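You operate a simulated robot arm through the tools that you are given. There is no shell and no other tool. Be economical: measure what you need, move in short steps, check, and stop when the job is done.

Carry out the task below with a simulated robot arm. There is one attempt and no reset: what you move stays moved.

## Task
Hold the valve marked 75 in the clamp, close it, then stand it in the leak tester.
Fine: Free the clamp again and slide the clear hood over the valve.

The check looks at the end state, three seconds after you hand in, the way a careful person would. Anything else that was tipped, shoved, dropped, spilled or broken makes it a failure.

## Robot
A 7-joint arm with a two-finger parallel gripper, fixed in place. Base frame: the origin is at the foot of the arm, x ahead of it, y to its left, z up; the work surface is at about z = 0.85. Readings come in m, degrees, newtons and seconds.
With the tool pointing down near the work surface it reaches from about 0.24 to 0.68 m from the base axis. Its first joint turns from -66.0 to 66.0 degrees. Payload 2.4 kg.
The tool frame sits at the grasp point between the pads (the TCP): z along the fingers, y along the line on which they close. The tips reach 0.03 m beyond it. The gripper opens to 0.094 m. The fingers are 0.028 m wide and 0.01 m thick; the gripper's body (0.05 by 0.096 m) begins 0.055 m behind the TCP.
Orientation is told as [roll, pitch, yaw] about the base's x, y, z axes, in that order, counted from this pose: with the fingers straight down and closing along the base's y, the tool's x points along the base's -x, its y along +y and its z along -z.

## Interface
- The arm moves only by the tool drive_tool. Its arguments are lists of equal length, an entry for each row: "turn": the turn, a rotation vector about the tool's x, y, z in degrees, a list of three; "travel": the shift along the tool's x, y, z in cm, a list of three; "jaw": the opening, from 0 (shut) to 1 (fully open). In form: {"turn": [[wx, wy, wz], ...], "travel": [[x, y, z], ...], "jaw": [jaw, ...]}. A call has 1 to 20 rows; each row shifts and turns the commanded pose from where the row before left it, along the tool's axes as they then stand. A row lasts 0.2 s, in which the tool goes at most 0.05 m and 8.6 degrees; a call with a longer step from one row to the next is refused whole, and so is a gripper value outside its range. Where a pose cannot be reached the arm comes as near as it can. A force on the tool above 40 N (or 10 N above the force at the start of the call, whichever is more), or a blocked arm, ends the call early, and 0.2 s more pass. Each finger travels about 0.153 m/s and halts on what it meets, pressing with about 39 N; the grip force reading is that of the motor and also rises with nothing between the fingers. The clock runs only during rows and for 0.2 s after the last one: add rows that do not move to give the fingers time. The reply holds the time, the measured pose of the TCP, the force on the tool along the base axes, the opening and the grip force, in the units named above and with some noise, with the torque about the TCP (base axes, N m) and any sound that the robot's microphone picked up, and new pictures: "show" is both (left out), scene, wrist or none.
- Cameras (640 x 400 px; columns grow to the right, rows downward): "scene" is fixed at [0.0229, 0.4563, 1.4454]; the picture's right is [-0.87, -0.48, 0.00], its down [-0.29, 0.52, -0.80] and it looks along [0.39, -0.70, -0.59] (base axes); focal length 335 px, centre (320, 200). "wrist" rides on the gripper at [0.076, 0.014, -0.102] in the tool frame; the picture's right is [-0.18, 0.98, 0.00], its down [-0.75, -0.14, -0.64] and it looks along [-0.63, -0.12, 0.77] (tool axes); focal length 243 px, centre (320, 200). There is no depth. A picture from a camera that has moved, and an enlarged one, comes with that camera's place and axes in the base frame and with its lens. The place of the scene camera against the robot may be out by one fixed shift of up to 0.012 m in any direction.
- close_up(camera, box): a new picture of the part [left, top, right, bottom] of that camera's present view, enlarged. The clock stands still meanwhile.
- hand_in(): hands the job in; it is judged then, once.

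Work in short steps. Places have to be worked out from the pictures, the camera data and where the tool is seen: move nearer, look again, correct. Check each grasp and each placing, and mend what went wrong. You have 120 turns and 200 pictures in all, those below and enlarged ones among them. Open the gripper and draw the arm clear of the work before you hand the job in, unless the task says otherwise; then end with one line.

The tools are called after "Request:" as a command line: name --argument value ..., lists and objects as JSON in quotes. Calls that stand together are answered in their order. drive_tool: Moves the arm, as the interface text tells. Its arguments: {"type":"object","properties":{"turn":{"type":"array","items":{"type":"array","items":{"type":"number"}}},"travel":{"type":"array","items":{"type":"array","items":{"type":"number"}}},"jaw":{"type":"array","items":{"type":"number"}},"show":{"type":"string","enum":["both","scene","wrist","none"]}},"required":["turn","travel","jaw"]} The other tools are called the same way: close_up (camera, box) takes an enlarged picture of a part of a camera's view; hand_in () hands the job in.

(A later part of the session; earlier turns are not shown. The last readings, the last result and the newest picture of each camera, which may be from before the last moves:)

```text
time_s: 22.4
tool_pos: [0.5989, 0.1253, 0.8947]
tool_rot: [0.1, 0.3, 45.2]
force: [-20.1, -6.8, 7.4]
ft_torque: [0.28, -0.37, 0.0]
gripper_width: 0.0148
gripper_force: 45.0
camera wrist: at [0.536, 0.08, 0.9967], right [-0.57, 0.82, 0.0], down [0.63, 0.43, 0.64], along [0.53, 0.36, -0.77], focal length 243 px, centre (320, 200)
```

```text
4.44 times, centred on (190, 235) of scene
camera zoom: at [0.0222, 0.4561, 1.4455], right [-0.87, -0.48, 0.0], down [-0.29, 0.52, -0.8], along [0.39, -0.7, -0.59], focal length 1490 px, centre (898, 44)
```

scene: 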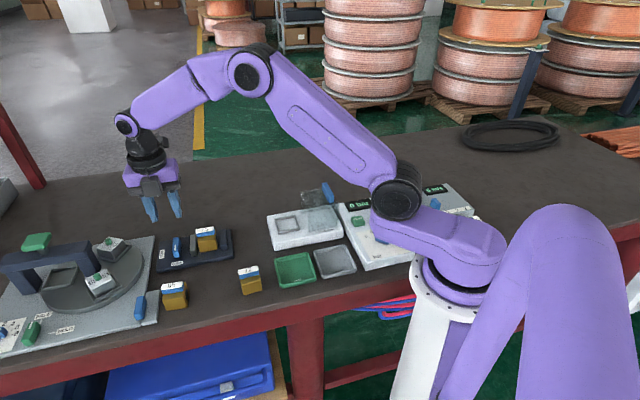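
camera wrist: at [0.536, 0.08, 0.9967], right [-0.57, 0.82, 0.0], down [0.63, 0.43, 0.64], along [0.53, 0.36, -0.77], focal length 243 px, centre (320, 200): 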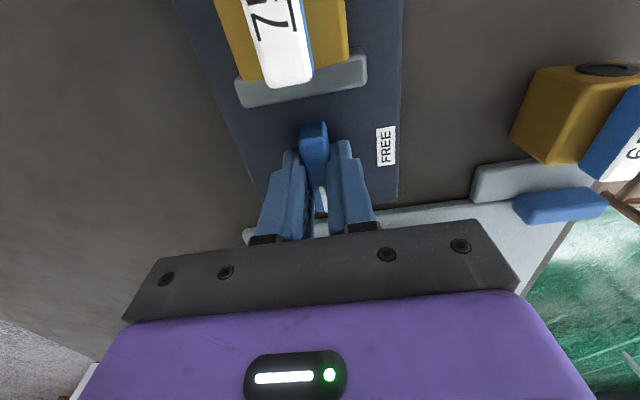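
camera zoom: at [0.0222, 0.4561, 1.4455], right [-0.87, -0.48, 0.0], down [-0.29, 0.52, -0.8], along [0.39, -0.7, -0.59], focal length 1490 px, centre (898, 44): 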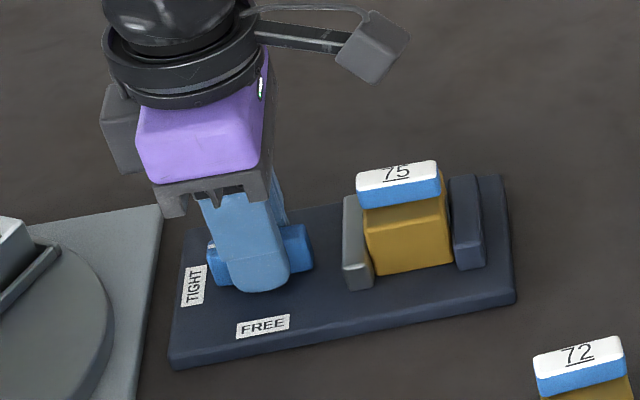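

The knob points to TIGHT and the valve is clamped between the jaws. I release and rise for a view of the handle.

Request:
drive_tool --turn '[[0, 0, 0], [0, 0, 0], [0, 0, 0], [0, 0, 0], [0, 0, 0], [0, 0, 0], [0, 0, 0]]' --travel '[[0, 0, 0], [0, 0, 0], [0, 0, -3], [0, 0, -4], [2.5, 0, -1.5], [3.5, 0, 0], [0, 0, 0]]' --jaw '[0.4, 0.4, 0.4, 0.4, 0.4, 0.4, 0.4]' --show "wrist"

Request:
close_up --camera "wrist" --box '[220, 40, 420, 240]'

Request:
close_up --camera "scene" --box '[140, 200, 250, 280]'

```text
time_s: 24.0
tool_pos: [0.5575, 0.0834, 0.9778]
tool_rot: [0.0, 0.1, 45.2]
force: [-0.7, -1.1, -0.3]
ft_torque: [-0.01, 0.01, 0.02]
gripper_width: 0.0374
gripper_force: 0.0
camera wrist: at [0.4945, 0.038, 1.0806], right [-0.57, 0.82, 0.0], down [0.63, 0.44, 0.64], along [0.53, 0.36, -0.77], focal length 243 px, centre (320, 200)
```

wrist: 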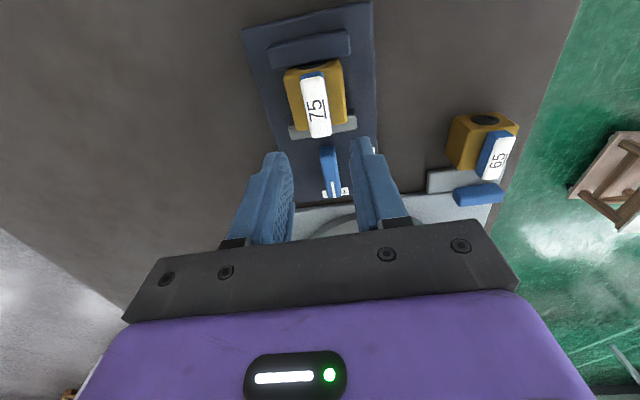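

```text
2.00 times, centred on (320, 140) of wrist
camera zoom: at [0.4945, 0.038, 1.0806], right [-0.57, 0.82, 0.0], down [0.63, 0.44, 0.64], along [0.53, 0.36, -0.77], focal length 485 px, centre (320, 320)
```

zoom: 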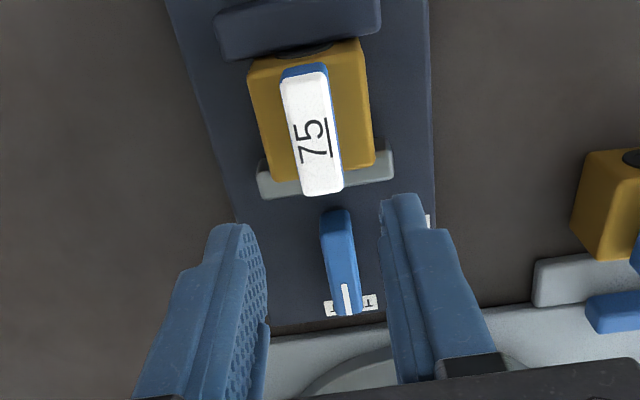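

```text
5.00 times, centred on (195, 240) of scene
camera zoom: at [0.0229, 0.4563, 1.4454], right [-0.87, -0.48, 0.0], down [-0.29, 0.52, -0.8], along [0.39, -0.7, -0.59], focal length 1676 px, centre (945, 0)
```

zoom: 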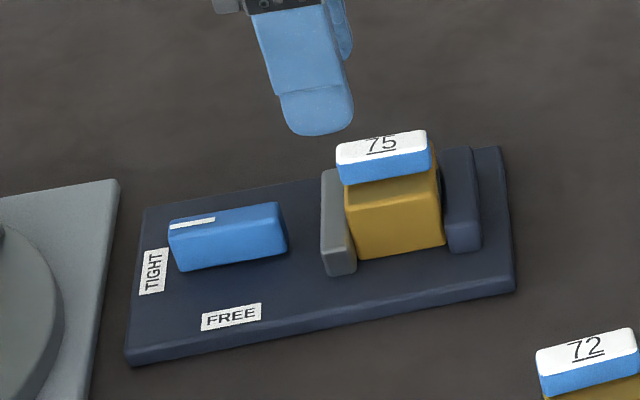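

Request:
close_up --camera "scene" --box '[185, 218, 235, 262]'

```text
9.09 times, centred on (210, 240) of scene
camera zoom: at [0.0229, 0.4563, 1.4454], right [-0.87, -0.48, 0.0], down [-0.29, 0.52, -0.8], along [0.39, -0.7, -0.59], focal length 3048 px, centre (1320, -164)
```

zoom: 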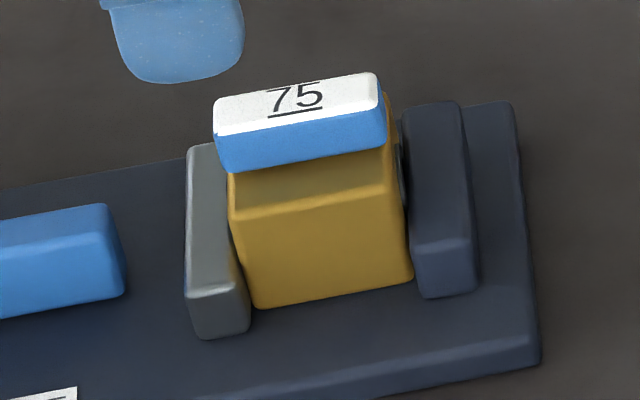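

The handle is about 15 mm thick with its bottom roughly 4 mm above the body top (z≈0.894–0.910). I move above it, descend with the tips at 0.895, and close on it.

Request:
drive_tool --turn '[[0, 0, 0], [0, 0, 0], [0, 0, 0], [0, 0, 0]]' --travel '[[2.05, 0.08, 0], [0, 0, 2.6], [0, 0, 2.6], [0, 0, 0]]' --jaw '[0.4, 0.4, 0.4, 0.4]' --show "wrist"

Request:
close_up --camera "wrist" --box '[220, 80, 420, 240]'

Request:
close_up --camera "scene" --box '[150, 200, 250, 280]'

```text
time_s: 25.0
tool_pos: [0.5424, 0.0698, 0.9275]
tool_rot: [0.0, 0.1, 45.2]
force: [-2.0, -0.9, 4.0]
ft_torque: [0.05, 0.11, 0.05]
gripper_width: 0.0376
gripper_force: 0.4
camera wrist: at [0.4796, 0.0238, 1.0298], right [-0.57, 0.82, 0.0], down [0.63, 0.44, 0.64], along [0.53, 0.36, -0.77], focal length 243 px, centre (320, 200)
```

wrist: 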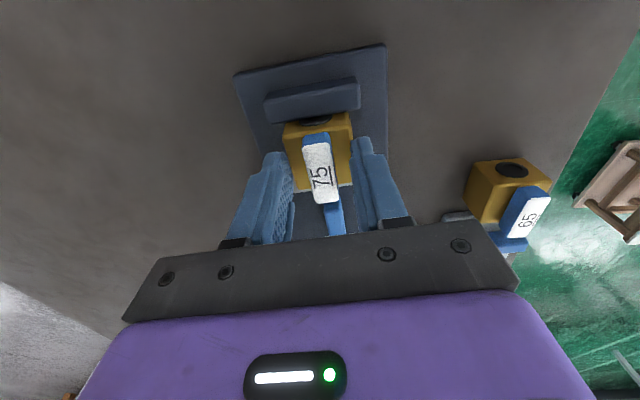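

```text
2.50 times, centred on (320, 160) of wrist
camera zoom: at [0.4796, 0.0238, 1.0298], right [-0.57, 0.82, 0.0], down [0.63, 0.44, 0.64], along [0.53, 0.36, -0.77], focal length 606 px, centre (320, 300)
```

zoom: 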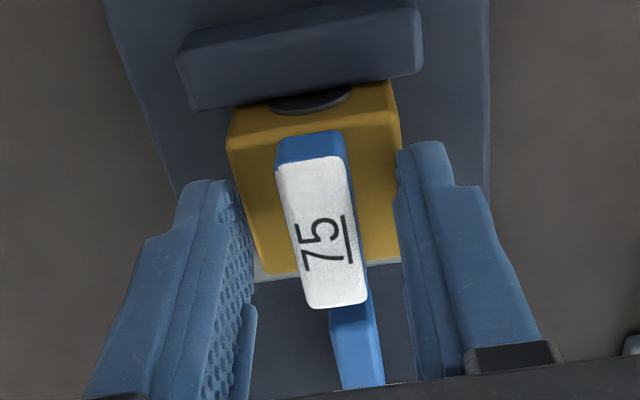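

```text
5.00 times, centred on (200, 240) of scene
camera zoom: at [0.0227, 0.4563, 1.4454], right [-0.87, -0.48, 0.0], down [-0.29, 0.52, -0.8], along [0.39, -0.7, -0.59], focal length 1676 px, centre (920, 0)
```

zoom: 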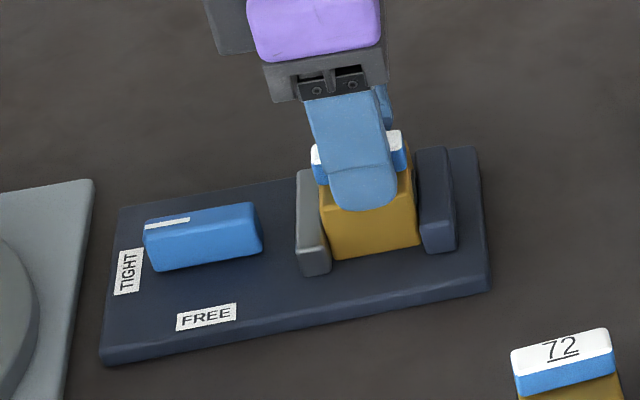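

A slight upward force suggests the tips touch the body top. I raise 3 mm, then close on the handle.

Request:
drive_tool --turn '[[0, 0, 0], [0, 0, 0], [0, 0, 0], [0, 0, 0]]' --travel '[[0, 0, -0.4], [0, 0, 0], [0, 0, 0], [0, 0, 0]]' --jaw '[0.4, 0.08, 0.08, 0.08]' --show "wrist"

Request:
close_up --camera "scene" --box '[170, 200, 250, 270]'

```text
time_s: 26.0
tool_pos: [0.5427, 0.0693, 0.9322]
tool_rot: [0.1, 0.0, 45.2]
force: [0.4, -0.5, -0.8]
ft_torque: [-0.01, -0.01, -0.03]
gripper_width: 0.0153
gripper_force: 39.1
camera wrist: at [0.4796, 0.0236, 1.0334], right [-0.57, 0.82, 0.0], down [0.63, 0.44, 0.64], along [0.53, 0.36, -0.77], focal length 243 px, centre (320, 200)
```

wrist: 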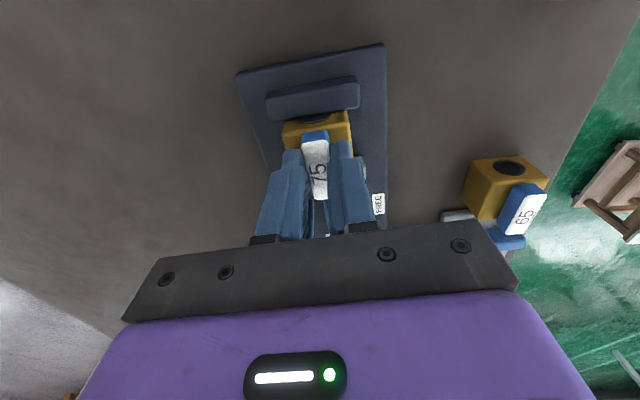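

```text
5.71 times, centred on (210, 235) of scene
camera zoom: at [0.0229, 0.4563, 1.4454], right [-0.87, -0.48, 0.0], down [-0.29, 0.52, -0.8], along [0.39, -0.7, -0.6], focal length 1916 px, centre (949, 0)
```

zoom: 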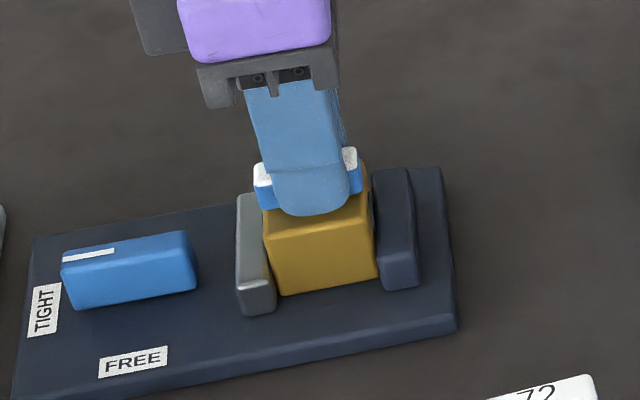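

The handle is gripped. I try turning it clockwise in a small test and watch the torque.

Request:
drive_tool --turn '[[0, 0, 6], [0, 0, 6], [0, 0, 6], [0, 0, 0]]' --travel '[[0, 0, 0], [0, 0, 0], [0, 0, 0], [0, 0, 0]]' --jaw '[0.08, 0.08, 0.08, 0.08]' --show "wrist"

Request:
close_up --camera "scene" --box '[170, 200, 250, 270]'

```text
time_s: 27.0
tool_pos: [0.5441, 0.0686, 0.9317]
tool_rot: [-0.1, 0.0, 27.0]
force: [-2.4, -0.6, 0.2]
ft_torque: [-0.02, 0.08, 0.04]
gripper_width: 0.0156
gripper_force: 38.8
camera wrist: at [0.4692, 0.0456, 1.034], right [-0.28, 0.96, 0.0], down [0.74, 0.22, 0.64], along [0.61, 0.18, -0.77], focal length 243 px, centre (320, 200)
```

wrist: 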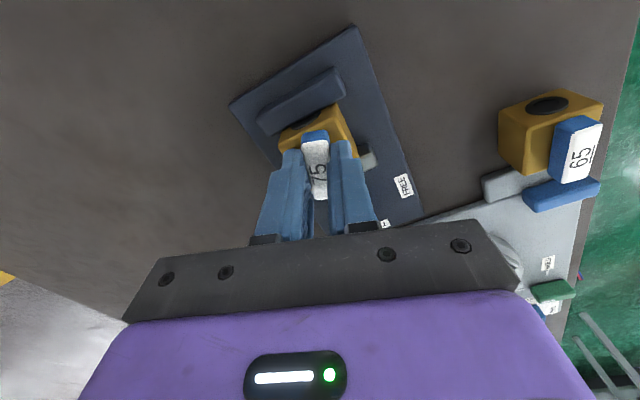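

```text
5.71 times, centred on (210, 235) of scene
camera zoom: at [0.0229, 0.4563, 1.4454], right [-0.87, -0.48, 0.0], down [-0.29, 0.52, -0.8], along [0.39, -0.7, -0.6], focal length 1916 px, centre (949, 0)
```

zoom: 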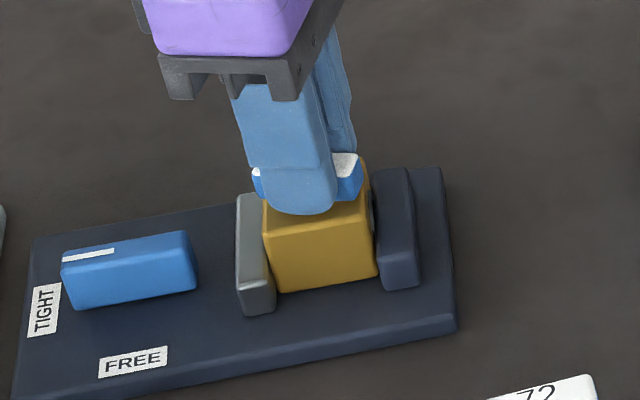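

The handle turns freely clockwise while the body stays put. I continue to 90°.

Request:
drive_tool --turn '[[0, 0, 8], [0, 0, 8], [0, 0, 8], [0, 0, 8], [0, 0, 8], [0, 0, 8], [0, 0, 8], [0, 0, 8], [0, 0, 8], [0, 0, 0]]' --travel '[[0, 0, 0], [0, 0, 0], [0, 0, 0], [0, 0, 0], [0, 0, 0], [0, 0, 0], [0, 0, 0], [0, 0, 0], [0, 0, 0], [0, 0, 0]]' --jaw '[0.08, 0.08, 0.08, 0.08, 0.08, 0.08, 0.08, 0.08, 0.08, 0.08]' --show "wrist"

Request:
close_up --camera "scene" --box '[170, 200, 250, 270]'

```text
time_s: 29.2
tool_pos: [0.543, 0.0695, 0.9321]
tool_rot: [0.1, 0.0, -44.9]
force: [3.7, 8.5, 0.0]
ft_torque: [0.35, -0.24, 0.0]
gripper_width: 0.0152
gripper_force: 39.2
camera wrist: at [0.5003, 0.1325, 1.0336], right [0.82, 0.57, 0.0], down [0.43, -0.63, 0.64], along [0.37, -0.53, -0.77], focal length 243 px, centre (320, 200)
```

wrist: 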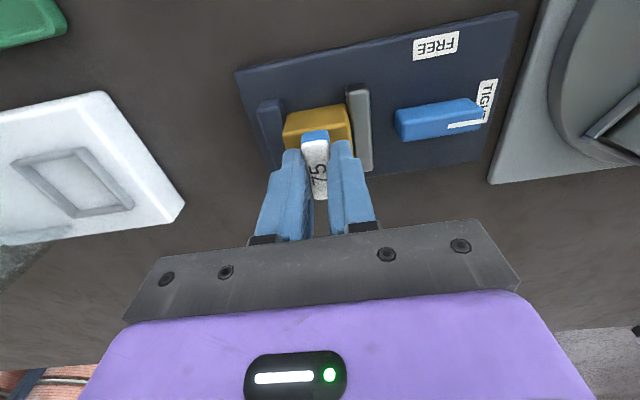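

```text
5.71 times, centred on (210, 235) of scene
camera zoom: at [0.023, 0.4565, 1.4454], right [-0.87, -0.48, 0.0], down [-0.29, 0.52, -0.8], along [0.39, -0.7, -0.59], focal length 1916 px, centre (949, 0)
```

zoom: 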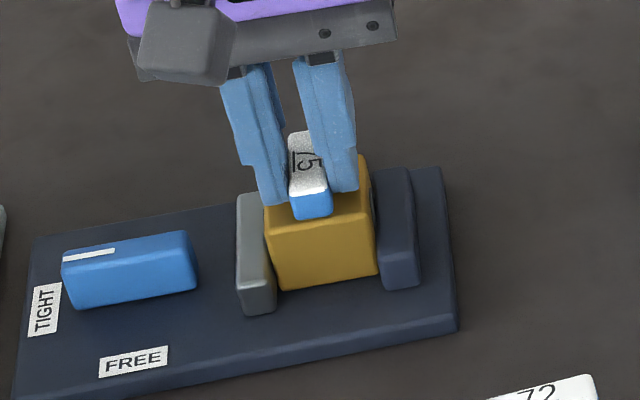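

The handle is now crosswise: closed. I release, rise, turn back to 45° and go above the knob.

Request:
drive_tool --turn '[[0, 0, 0], [0, 0, 0], [0, 0, 0], [0, 0, 0], [0, 0, -8.2], [0, 0, -8.2], [0, 0, -8.2], [0, 0, -8.2], [0, 0, -8.2], [0, 0, -8.2], [0, 0, -8.2], [0, 0, -8.2], [0, 0, -8.2], [0, 0, -8.2], [0, 0, -8], [0, 0, 0], [0, 0, 0], [0, 0, 0]]' --travel '[[0, 0, 0], [0, 0, 0], [0, 0, -3], [0, 0, -3], [0, 0, 0], [0, 0, 0], [0, 0, 0], [0, 0, 0], [0, 0, 0], [0, 0, 0], [0, 0, 0], [0, 0, 0], [0, 0, 0], [0, 0, 0], [0, 0, 0], [-3.85, 0, 0], [-3.85, 0, 0], [0, 0, 0]]' --jaw '[0.36, 0.36, 0.36, 0.36, 0.36, 0.36, 0.36, 0.36, 0.36, 0.36, 0.36, 0.36, 0.36, 0.36, 0.36, 0.36, 0.36, 0.36]' --show "wrist"

Request:
close_up --camera "wrist" --box '[220, 40, 420, 240]'

Request:
close_up --camera "scene" --box '[150, 200, 250, 270]'

```text
time_s: 33.0
tool_pos: [0.5988, 0.1249, 0.9905]
tool_rot: [-0.1, 0.0, 45.3]
force: [-0.5, -0.2, 0.3]
ft_torque: [0.01, -0.02, 0.0]
gripper_width: 0.0339
gripper_force: 0.1
camera wrist: at [0.5352, 0.0793, 1.0924], right [-0.57, 0.82, 0.0], down [0.63, 0.44, 0.64], along [0.53, 0.36, -0.77], focal length 243 px, centre (320, 200)
```

wrist: 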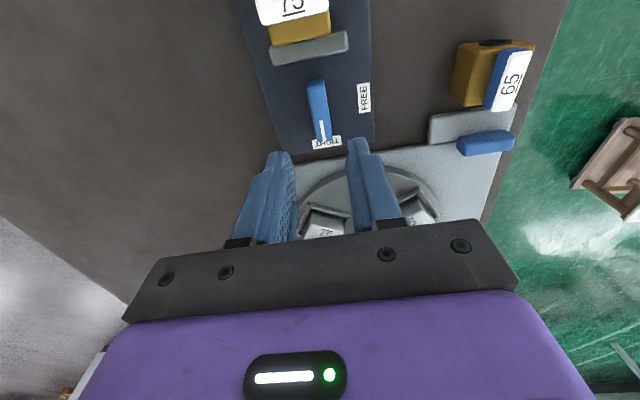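

```text
2.00 times, centred on (320, 140) of wrist
camera zoom: at [0.5352, 0.0793, 1.0924], right [-0.57, 0.82, 0.0], down [0.63, 0.44, 0.64], along [0.53, 0.36, -0.77], focal length 485 px, centre (320, 320)
```

zoom: 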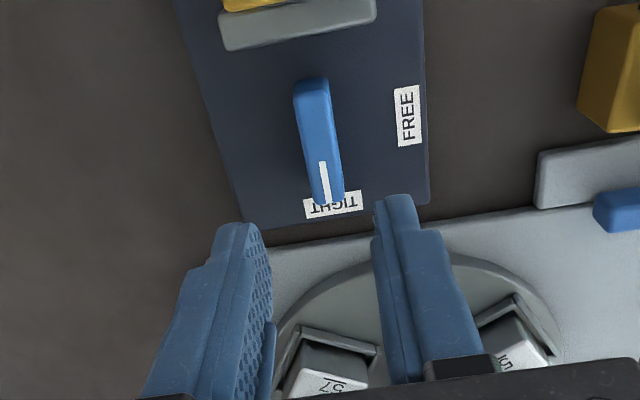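

```text
5.71 times, centred on (200, 235) of scene
camera zoom: at [0.0229, 0.4563, 1.4454], right [-0.87, -0.48, 0.0], down [-0.29, 0.52, -0.8], along [0.39, -0.7, -0.59], focal length 1916 px, centre (1006, 0)
```

zoom: 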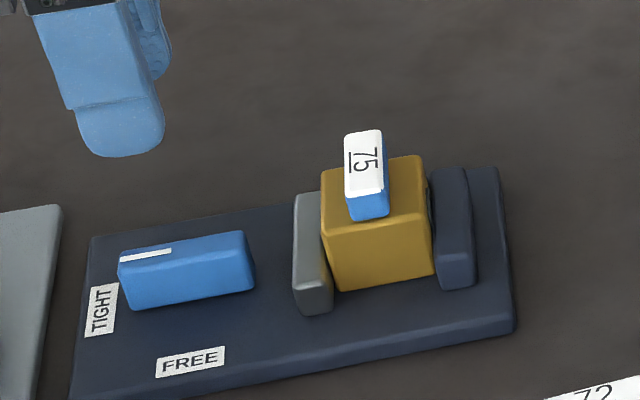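

The handle is crosswise and the knob is just below. I descend and grip it.

Request:
drive_tool --turn '[[0, 0, 0], [0, 0, 0], [0, 0, 0], [0, 0, 0], [0, 0, 0], [0, 0, 0], [0, 0, 0]]' --travel '[[0.2, 0, 3.5], [0, 0, 3.5], [0, 0, 2.55], [0, 0, 0], [0, 0, 0], [0, 0, 0], [0, 0, 0]]' --jaw '[0.36, 0.36, 0.36, 0.36, 0.1, 0.1, 0.1]' --show "wrist"

```text
time_s: 34.6
tool_pos: [0.5988, 0.1238, 0.895]
tool_rot: [0.0, 0.0, 45.2]
force: [-3.2, 2.4, -2.9]
ft_torque: [0.22, -0.28, -0.04]
gripper_width: 0.0148
gripper_force: 45.1
camera wrist: at [0.5348, 0.0787, 0.9977], right [-0.57, 0.82, 0.0], down [0.63, 0.44, 0.64], along [0.53, 0.36, -0.77], focal length 243 px, centre (320, 200)
```

wrist: 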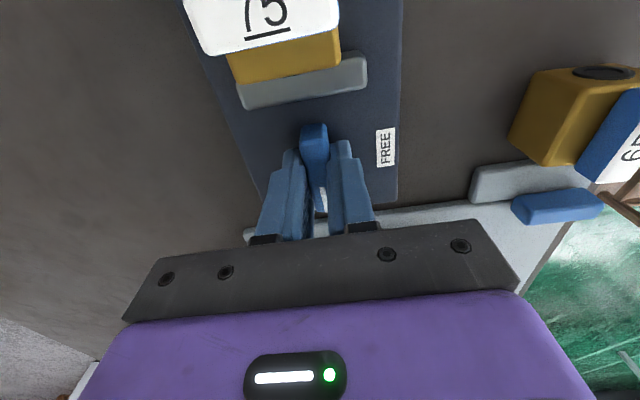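

The knob is gripped. I turn it back 90° counterclockwise to FREE.

Request:
drive_tool --turn '[[0, 0, -8.2], [0, 0, -8.2], [0, 0, -8.2], [0, 0, -8.2], [0, 0, -8.2], [0, 0, -8.2], [0, 0, -8.2], [0, 0, -8.2], [0, 0, -8.2], [0, 0, -8.2], [0, 0, -8], [0, 0, 0]]' --travel '[[0, 0, 0], [0, 0, 0], [0, 0, 0], [0, 0, 0], [0, 0, 0], [0, 0, 0], [0, 0, 0], [0, 0, 0], [0, 0, 0], [0, 0, 0], [0, 0, 0], [0, 0, 0]]' --jaw '[0.1, 0.1, 0.1, 0.1, 0.1, 0.1, 0.1, 0.1, 0.1, 0.1, 0.1, 0.1]' --show "none"

Request:
close_up --camera "scene" --box '[140, 190, 250, 270]'

```text
time_s: 36.2
tool_pos: [0.5989, 0.1236, 0.8966]
tool_rot: [-0.7, 0.0, 100.9]
force: [10.2, 2.1, -9.7]
ft_torque: [-0.25, 0.63, -0.02]
gripper_width: 0.0147
gripper_force: 45.3
stopped in row 8: the force on the tool passed its limit at 41 N (the readings are from after the stop); the commanded pose is now the measured one
```

```text
5.00 times, centred on (195, 230) of scene
camera zoom: at [0.0233, 0.4564, 1.4454], right [-0.87, -0.48, 0.0], down [-0.29, 0.52, -0.8], along [0.39, -0.7, -0.6], focal length 1676 px, centre (945, 50)
```

zoom: 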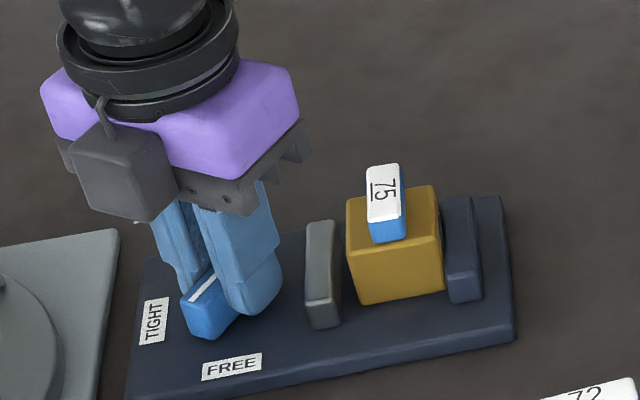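

A force limit stopped the turn (pivot offset), but the knob is moving and the jaw is free. I re-centre by 1 mm and turn on, more slowly.

Request:
drive_tool --turn '[[0, 0, 0], [0, 0, -4.9], [0, 0, -4.9], [0, 0, -4.9], [0, 0, -4.9], [0, 0, -4.9], [0, 0, -4.9], [0, 0, -4.7], [0, 0, 0]]' --travel '[[0, -0.1, 0.1], [0, 0, 0], [0, 0, 0], [0, 0, 0], [0, 0, 0], [0, 0, 0], [0, 0, 0], [0, 0, 0], [0, 0, 0]]' --jaw '[0.1, 0.1, 0.1, 0.1, 0.1, 0.1, 0.1, 0.1, 0.1]' --show "none"

Request:
close_up --camera "scene" --box '[140, 190, 250, 270]'

```text
time_s: 38.2
tool_pos: [0.601, 0.1242, 0.896]
tool_rot: [-0.8, 0.4, 135.2]
force: [12.9, 4.2, 9.4]
ft_torque: [0.11, 1.17, -0.17]
gripper_width: 0.015
gripper_force: 45.2
```

```text
5.00 times, centred on (195, 230) of scene
camera zoom: at [0.023, 0.4564, 1.4454], right [-0.87, -0.48, 0.0], down [-0.29, 0.52, -0.8], along [0.39, -0.7, -0.6], focal length 1676 px, centre (945, 50)
```

zoom: 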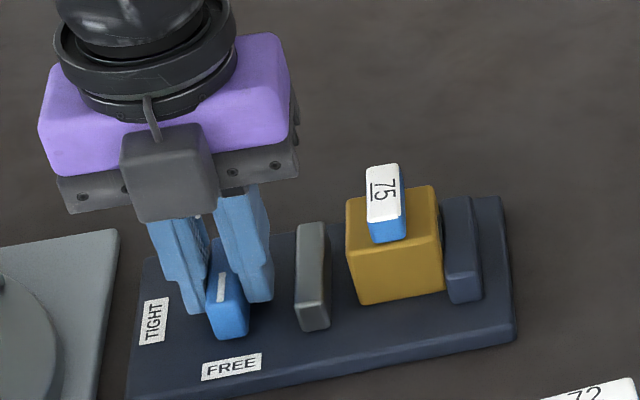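

The knob points at FREE and the jaw is back. I release and rise.

Request:
drive_tool --turn '[[0, 0, 0], [0, 0, 0], [0, 0, 0], [0, 0, 0], [0, 0, 0], [0, 0, 0]]' --travel '[[0, 0, 0], [0, 0, 0], [0, 0, -2], [0, 0, -4], [0, 0, -4], [0, 0, 0]]' --jaw '[0.34, 0.34, 0.34, 0.34, 0.34, 0.34]' --show "wrist"

Request:
close_up --camera "scene" --box '[140, 200, 250, 280]'

```text
time_s: 39.6
tool_pos: [0.5984, 0.121, 0.9944]
tool_rot: [-0.5, 0.3, 135.1]
force: [-0.1, 0.0, -1.0]
ft_torque: [0.04, 0.01, 0.01]
gripper_width: 0.0322
gripper_force: 0.1
camera wrist: at [0.6412, 0.0552, 1.0965], right [-0.82, -0.57, -0.01], down [-0.44, 0.63, 0.64], along [-0.36, 0.53, -0.77], focal length 243 px, centre (320, 200)
```

wrist: 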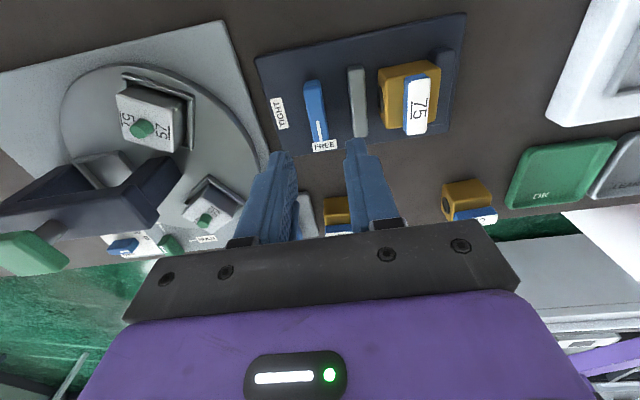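

```text
5.00 times, centred on (195, 240) of scene
camera zoom: at [0.0229, 0.4563, 1.4454], right [-0.87, -0.48, 0.0], down [-0.29, 0.52, -0.8], along [0.39, -0.7, -0.59], focal length 1676 px, centre (945, 0)
```

zoom: 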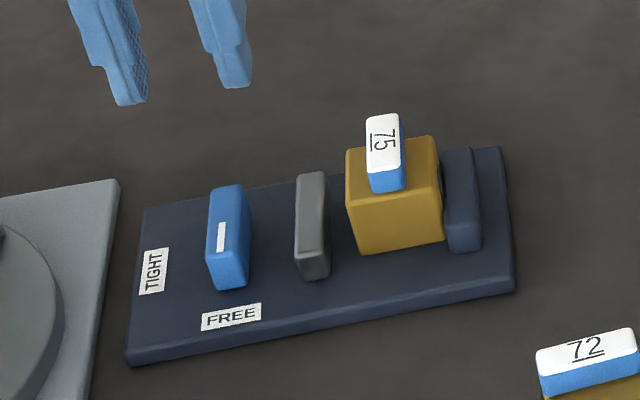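

The clamp is free. I straighten the tool, turn back to 45° and fly over the tester to measure the socket and hood before fetching the valve.

Request:
drive_tool --turn '[[0.57, -0.14, 0], [0, 0, 8.2], [0, 0, 8.2], [0, 0, 8.2], [0, 0, 8.2], [0, 0, 8.2], [0, 0, 8.2], [0, 0, 8.2], [0, 0, 8.2], [0, 0, 8.2], [0, 0, 8.2], [0, 0, 8.1], [0, 0, 0], [0, 0, 0], [0, 0, 0], [0, 0, 0], [0, 0, 0], [0, 0, 0], [0, 0, 0], [0, 0, 0]]' --travel '[[0, 0, -1], [0, 0, -0.5], [0, 0, -0.5], [0, 0, -0.5], [0, 0, -0.5], [0, 0, -0.5], [0, 0, -0.5], [0, 0, -0.5], [0, 0, -0.5], [0, 0, -0.5], [0, 0, -0.5], [0, 0, -0.5], [4.13, 0.07, 0], [4.13, 0.07, 0], [4.13, 0.07, 0], [4.13, 0.07, 0], [4.13, 0.07, 0], [4.13, 0.07, 0], [4.13, 0.07, 0], [0, 0, 0]]' --jaw '[0.34, 0.34, 0.34, 0.34, 0.34, 0.34, 0.34, 0.34, 0.34, 0.34, 0.34, 0.34, 0.34, 0.34, 0.34, 0.34, 0.34, 0.34, 0.34, 0.34]'

```text
time_s: 43.8
tool_pos: [0.3877, -0.0798, 1.0522]
tool_rot: [-0.1, -1.1, 44.9]
force: [0.7, 0.1, -0.8]
ft_torque: [0.01, -0.01, -0.02]
gripper_width: 0.0323
gripper_force: 0.2
camera wrist: at [0.3227, -0.1265, 1.1525], right [-0.56, 0.83, 0.0], down [0.62, 0.42, 0.66], along [0.54, 0.37, -0.75], focal length 243 px, centre (320, 200)
```

scene: 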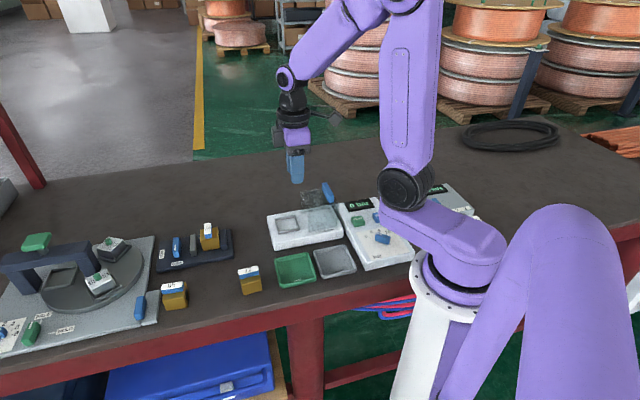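
wrist: 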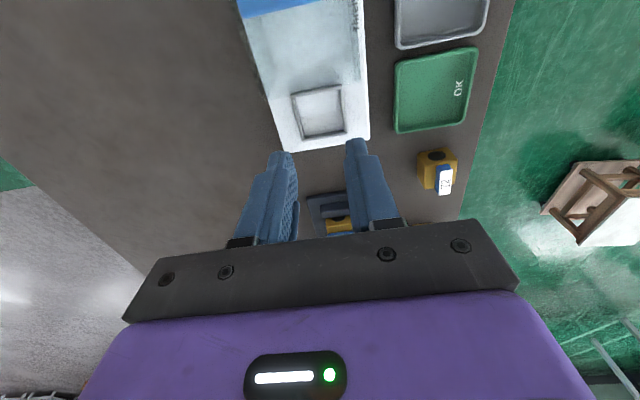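

The tilt is off by about 1°, so I correct it. I back up a little to see the hood whole.

Request:
drive_tool --turn '[[-0.85, 0.71, 0], [0, 0, 0], [0, 0, 0]]' --travel '[[3, 0, -2], [4, 0, -2], [0, 0, 0]]' --jaw '[0.34, 0.34, 0.34]' --show "wrist"

Request:
close_up --camera "wrist" --box '[200, 20, 440, 190]'

Request:
close_up --camera "scene" --box '[255, 170, 365, 260]'

```text
time_s: 44.6
tool_pos: [0.3397, -0.1285, 1.0909]
tool_rot: [0.7, -0.4, 45.0]
force: [0.3, 0.6, 0.3]
ft_torque: [-0.03, 0.02, 0.01]
gripper_width: 0.0318
gripper_force: 0.0
camera wrist: at [0.2761, -0.1762, 1.1931], right [-0.57, 0.82, 0.01], down [0.64, 0.42, 0.65], along [0.53, 0.37, -0.76], focal length 243 px, centre (320, 200)
```

wrist: 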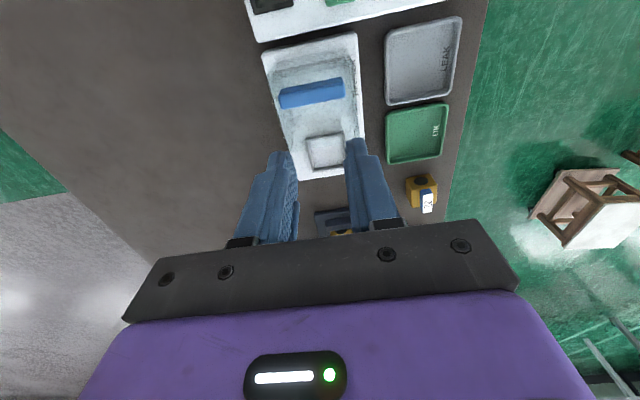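

```text
2.35 times, centred on (320, 105) of wrist
camera zoom: at [0.2761, -0.1762, 1.1931], right [-0.57, 0.82, 0.01], down [0.64, 0.42, 0.65], along [0.53, 0.37, -0.76], focal length 571 px, centre (320, 424)
```

zoom: 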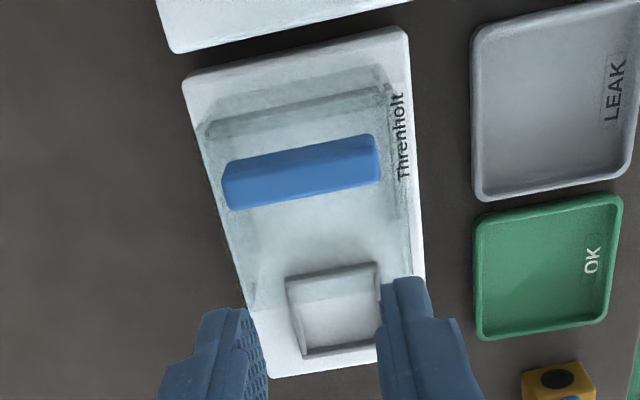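

```text
4.44 times, centred on (310, 215) of scene
camera zoom: at [0.0229, 0.4563, 1.4454], right [-0.87, -0.48, 0.0], down [-0.29, 0.52, -0.8], along [0.39, -0.7, -0.59], focal length 1490 px, centre (364, 133)
```

zoom: 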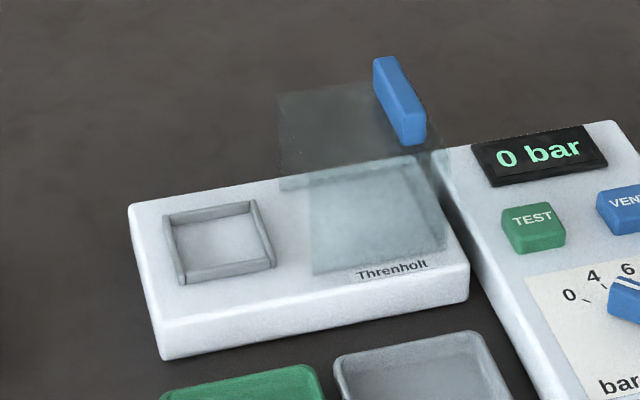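

The roll/pitch readings are in the yawed frame, so I correct the tilt properly. I also open the gripper for a clear view of the socket.

Request:
drive_tool --turn '[[0.7, 0.4, 0], [0, 0, 0], [0, 0, 0]]' --travel '[[0, 0, 0], [0, 0, 0], [0, 0, 0]]' --jaw '[1, 1, 1]' --show "none"

Request:
close_up --camera "wrist" --box '[220, 20, 420, 200]'

```text
time_s: 45.4
tool_pos: [0.3403, -0.1287, 1.0927]
tool_rot: [0.0, 0.0, 45.0]
force: [1.0, 0.8, 0.1]
ft_torque: [0.01, -0.01, 0.03]
gripper_width: 0.0938
gripper_force: 0.1
```

```text
2.22 times, centred on (320, 110) of wrist
camera zoom: at [0.2762, -0.1741, 1.1942], right [-0.57, 0.82, 0.0], down [0.63, 0.43, 0.64], along [0.53, 0.36, -0.77], focal length 539 px, centre (320, 400)
```

zoom: 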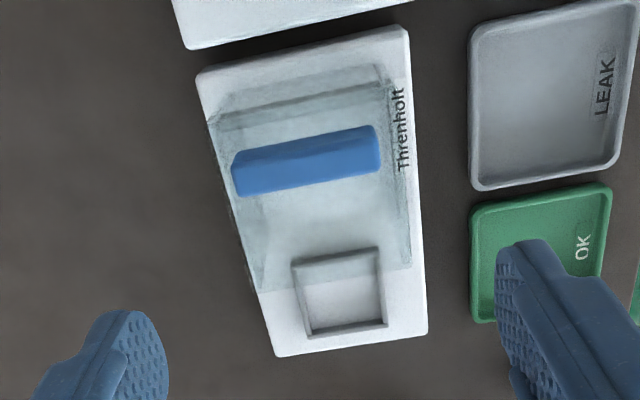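

The socket frame is about 56 mm square, aligned with yaw 45°, centred near (0.411, −0.064). Now I fly back over the valve, open.

Request:
drive_tool --turn '[[0, 0, 0], [0, 0, 0], [0, 0, 0], [0, 0, 0], [0, 0, 0], [0, 0, 0], [0, 0, 0], [0, 0, 0], [0, 0, 0]]' --travel '[[-4.05, -0.04, 0], [-4.05, -0.04, 0], [-4.05, -0.04, 0], [-4.05, -0.04, 1], [-4.05, -0.04, 2], [-4.05, -0.04, 2.5], [-4.05, -0.04, 2.5], [0, 0, 3], [0, 0, 0]]' --jaw '[0.8, 0.8, 0.8, 0.8, 0.8, 0.8, 0.8, 0.8, 0.8]' --show "wrist"

Request:
close_up --camera "wrist" --box '[220, 60, 420, 240]'

```text
time_s: 47.4
tool_pos: [0.5431, 0.0698, 0.9828]
tool_rot: [0.1, 0.1, 45.0]
force: [0.6, -0.8, 0.3]
ft_torque: [0.01, -0.02, 0.0]
gripper_width: 0.0752
gripper_force: 0.1
camera wrist: at [0.4796, 0.0244, 1.0837], right [-0.56, 0.83, 0.0], down [0.63, 0.43, 0.64], along [0.53, 0.36, -0.77], focal length 243 px, centre (320, 200)
```

wrist: 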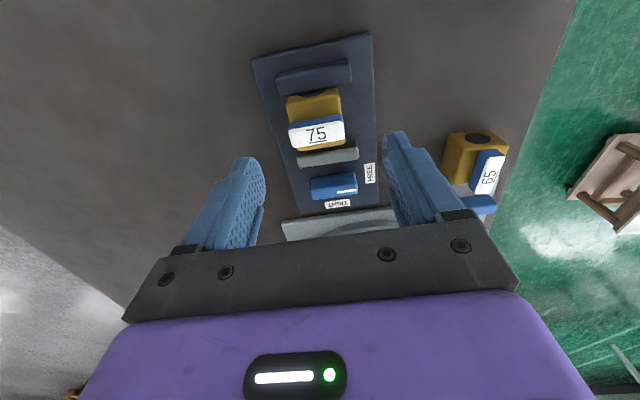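

```text
2.22 times, centred on (320, 150) of wrist
camera zoom: at [0.4796, 0.0244, 1.0837], right [-0.56, 0.83, 0.0], down [0.63, 0.43, 0.64], along [0.53, 0.36, -0.77], focal length 539 px, centre (320, 311)
```

zoom: 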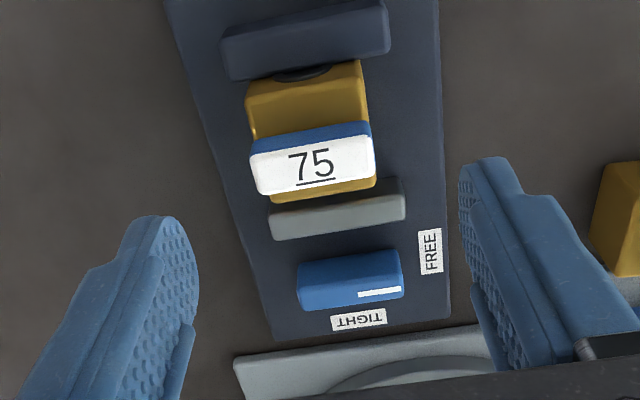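

The valve is centred below. I descend around it and grip the body.

Request:
drive_tool --turn '[[0, 0, 0], [0, 0, 0], [0, 0, 0], [0, 0, 0], [0, 0, 0], [0, 0, 0], [0, 0, 0], [0, 0, 0]]' --travel '[[0, -0.2, 3], [0, 0, 3], [0, 0, 2.6], [0, 0, 0], [0, 0, 0], [0, 0, 0], [0, 0, 0], [0, 0, 0]]' --jaw '[0.8, 0.8, 0.8, 0.8, 0.3, 0.3, 0.3, 0.3]' --show "wrist"

Request:
close_up --camera "wrist" --box '[220, 80, 420, 240]'

```text
time_s: 49.2
tool_pos: [0.5443, 0.0678, 0.8984]
tool_rot: [0.0, -0.1, 45.0]
force: [0.0, -0.5, 0.6]
ft_torque: [0.02, -0.03, -0.02]
gripper_width: 0.0462
gripper_force: 38.7
camera wrist: at [0.4809, 0.0222, 0.9999], right [-0.56, 0.83, 0.0], down [0.63, 0.43, 0.64], along [0.53, 0.36, -0.77], focal length 243 px, centre (320, 200)
```

wrist: 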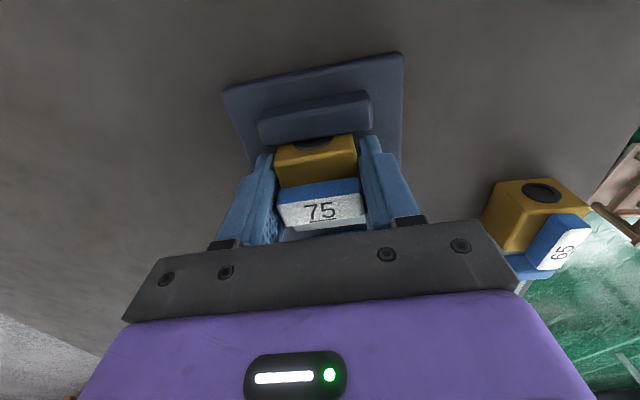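

```text
2.50 times, centred on (320, 160) of wrist
camera zoom: at [0.4809, 0.0222, 0.9999], right [-0.56, 0.83, 0.0], down [0.63, 0.43, 0.64], along [0.53, 0.36, -0.77], focal length 606 px, centre (320, 300)
```

zoom: 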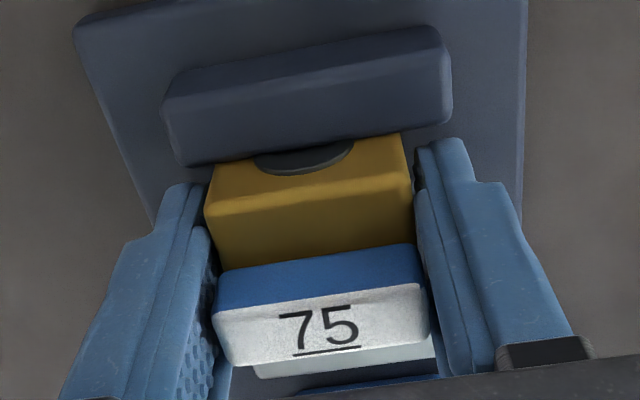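

The valve is gripped. I lift it, turn to yaw −45° (camera clear of the tall hood; the socket is square) and carry it above the socket.

Request:
drive_tool --turn '[[0, 0, 0], [0, 0, 0], [0, 0, 0], [0, 0, 8.2], [0, 0, 8.2], [0, 0, 8.2], [0, 0, 8.2], [0, 0, 8.2], [0, 0, 8.2], [0, 0, 8.2], [0, 0, 8.2], [0, 0, 8.2], [0, 0, 8.2], [0, 0, 8], [0, 0, 0], [0, 0, 0], [0, 0, 0], [0, 0, 0], [0, 0, 0], [0, 0, 0]]' --travel '[[0, 0, -2.5], [0, 0, -4], [0, 0, -4], [0, 0, 0], [0, 0, 0], [0, 0, 0], [0, 0, 0], [0, 0, 0], [0, 0, 0], [0, 0, 0], [0, 0, 0], [0, 0, 0], [0, 0, 0], [0, 0, 0], [0.11, -3.75, 0], [0.11, -3.75, 0], [0.11, -3.75, 0], [0.11, -3.75, 0], [0.11, -3.75, 0], [0, 0, 0]]' --jaw '[0.3, 0.3, 0.3, 0.3, 0.3, 0.3, 0.3, 0.3, 0.3, 0.3, 0.3, 0.3, 0.3, 0.3, 0.3, 0.3, 0.3, 0.3, 0.3, 0.3]'

Request:
close_up --camera "wrist" --box '[200, 60, 440, 240]'

Request:
close_up --camera "scene" --box '[250, 140, 370, 260]'

```text
time_s: 53.4
tool_pos: [0.408, -0.0609, 1.0039]
tool_rot: [0.1, 0.0, -45.0]
force: [-0.5, 0.5, -3.9]
ft_torque: [-0.01, 0.02, 0.03]
gripper_width: 0.0464
gripper_force: 39.4
camera wrist: at [0.3653, 0.002, 1.1059], right [0.83, 0.56, 0.0], down [0.43, -0.63, 0.64], along [0.36, -0.53, -0.77], focal length 243 px, centre (320, 200)
```

scene: 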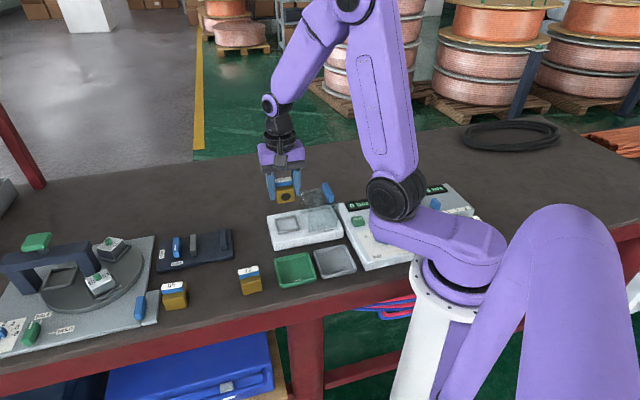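
wrist: 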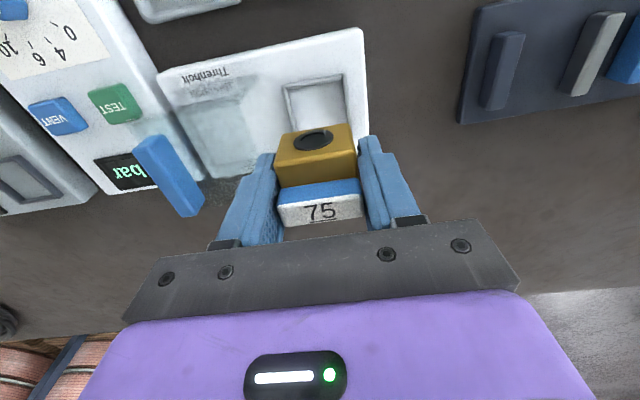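

```text
2.22 times, centred on (320, 150) of wrist
camera zoom: at [0.3653, 0.002, 1.1059], right [0.83, 0.56, 0.0], down [0.43, -0.63, 0.64], along [0.36, -0.53, -0.77], focal length 539 px, centre (320, 311)
```

zoom: 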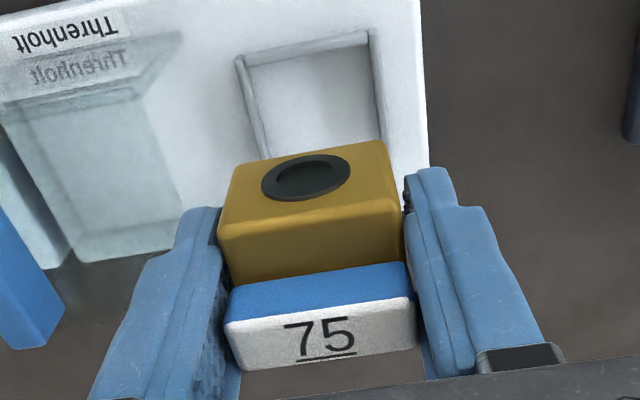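

```text
3.33 times, centred on (310, 200) of scene
camera zoom: at [0.0229, 0.4563, 1.4454], right [-0.87, -0.48, 0.0], down [-0.29, 0.52, -0.8], along [0.39, -0.7, -0.6], focal length 1118 px, centre (353, 200)
```

zoom: 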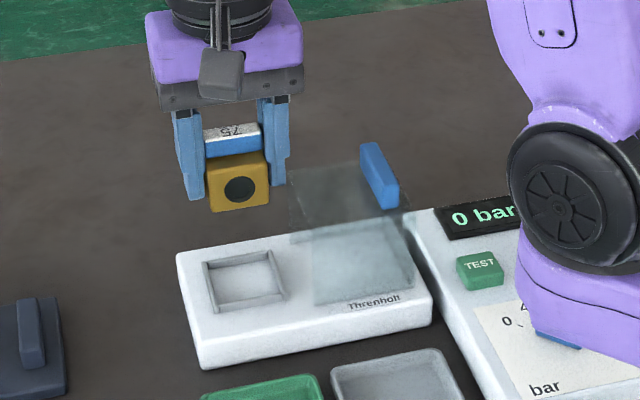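

Nearly aligned. I zoom in on the socket walls to confirm the inner size against the 46 mm valve.

Request:
close_up --camera "wrist" --box '[270, 60, 380, 140]'

Request:
close_up --camera "scene" --box '[265, 205, 325, 255]'

```text
5.00 times, centred on (325, 100) of wrist
camera zoom: at [0.3653, 0.002, 1.1059], right [0.83, 0.56, 0.0], down [0.43, -0.63, 0.64], along [0.36, -0.53, -0.77], focal length 1213 px, centre (295, 700)
```

zoom: 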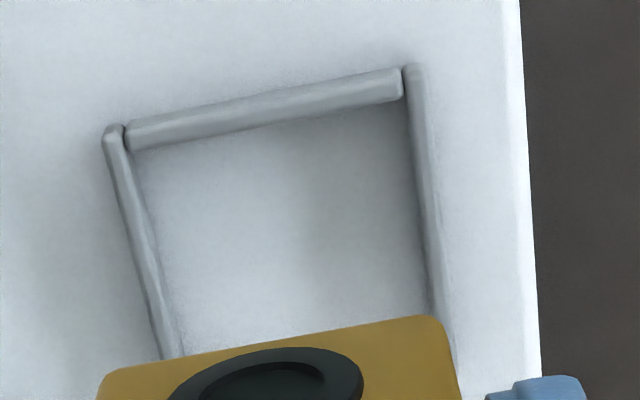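

```text
8.00 times, centred on (295, 230) of scene
camera zoom: at [0.0229, 0.4563, 1.4454], right [-0.87, -0.48, 0.0], down [-0.29, 0.52, -0.8], along [0.39, -0.7, -0.6], focal length 2682 px, centre (520, -40)
```

zoom: 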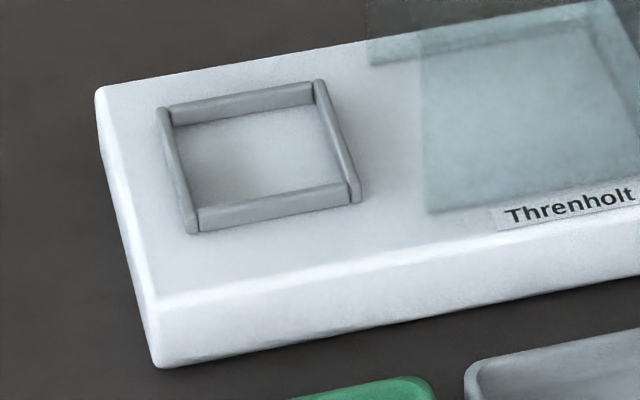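

The inner width is about 48.5 mm, so roughly 1 mm clearance per side along tool y. I shift −1.8 mm in y and descend to just above the rails for another check.

Request:
drive_tool --turn '[[0, 0, 0], [0, 0, 0], [0, 0, 0], [0, 0, 0]]' --travel '[[0, -0.18, 2.5], [0, 0, 2.5], [0, 0, 2.5], [0, 0, 0]]' --jaw '[0.3, 0.3, 0.3, 0.3]' --show "none"

Request:
close_up --camera "wrist" --box '[210, 80, 430, 240]'

Request:
close_up --camera "scene" --box '[260, 180, 340, 250]'

```text
time_s: 54.4
tool_pos: [0.4057, -0.0614, 0.9261]
tool_rot: [0.0, -0.1, -45.0]
force: [0.2, -0.7, -3.8]
ft_torque: [0.03, 0.02, 0.01]
gripper_width: 0.0462
gripper_force: 39.2
```

```text
2.50 times, centred on (320, 160) of wrist
camera zoom: at [0.3628, -0.0002, 1.0285], right [0.83, 0.56, 0.0], down [0.43, -0.63, 0.64], along [0.36, -0.53, -0.77], focal length 606 px, centre (320, 300)
```

zoom: 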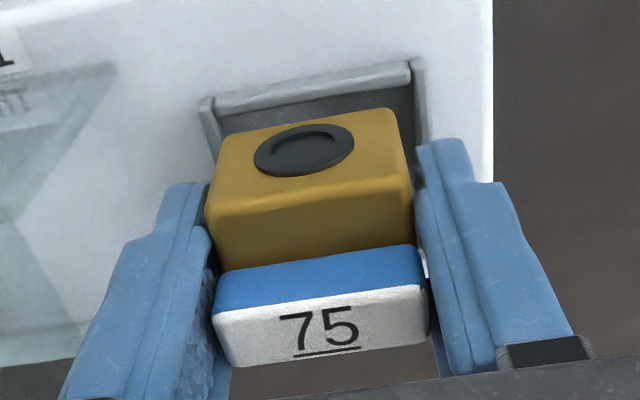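

```text
5.71 times, centred on (300, 215) of scene
camera zoom: at [0.0229, 0.4563, 1.4454], right [-0.87, -0.48, 0.0], down [-0.29, 0.52, -0.8], along [0.39, -0.7, -0.6], focal length 1916 px, centre (434, 114)
```

zoom: 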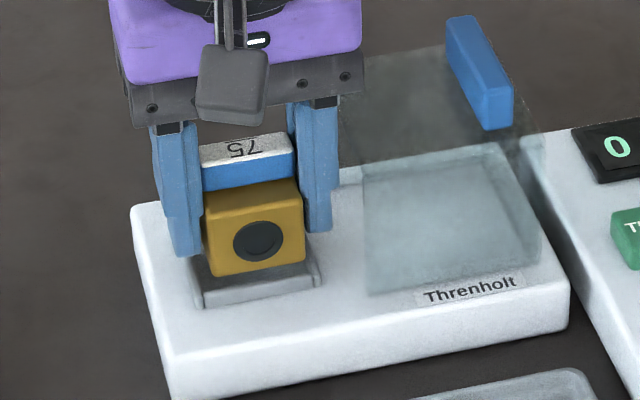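

Request:
close_up --camera "wrist" --box '[270, 90, 390, 180]'

Request:
close_up --camera "scene" --box '[275, 205, 325, 245]'

```text
4.44 times, centred on (330, 135) of wrist
camera zoom: at [0.3628, -0.0002, 1.0285], right [0.83, 0.56, 0.0], down [0.43, -0.63, 0.64], along [0.36, -0.53, -0.77], focal length 1078 px, centre (276, 489)
```

zoom: 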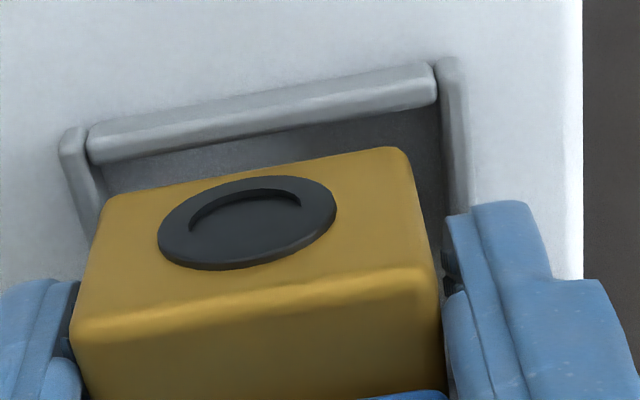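

```text
10.00 times, centred on (300, 225) of scene
camera zoom: at [0.0229, 0.4563, 1.4454], right [-0.87, -0.48, 0.0], down [-0.29, 0.52, -0.8], along [0.39, -0.7, -0.6], focal length 3353 px, centre (520, -50)
```

zoom: 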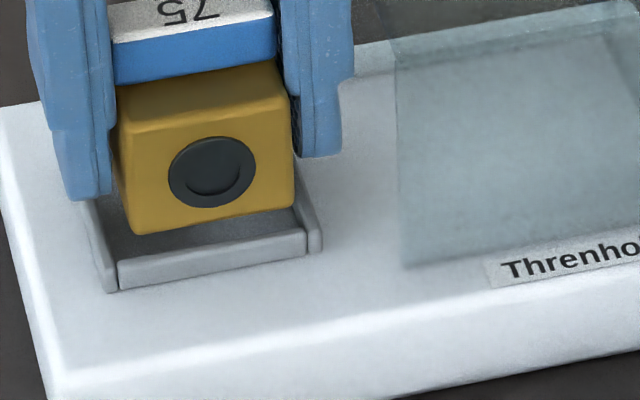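

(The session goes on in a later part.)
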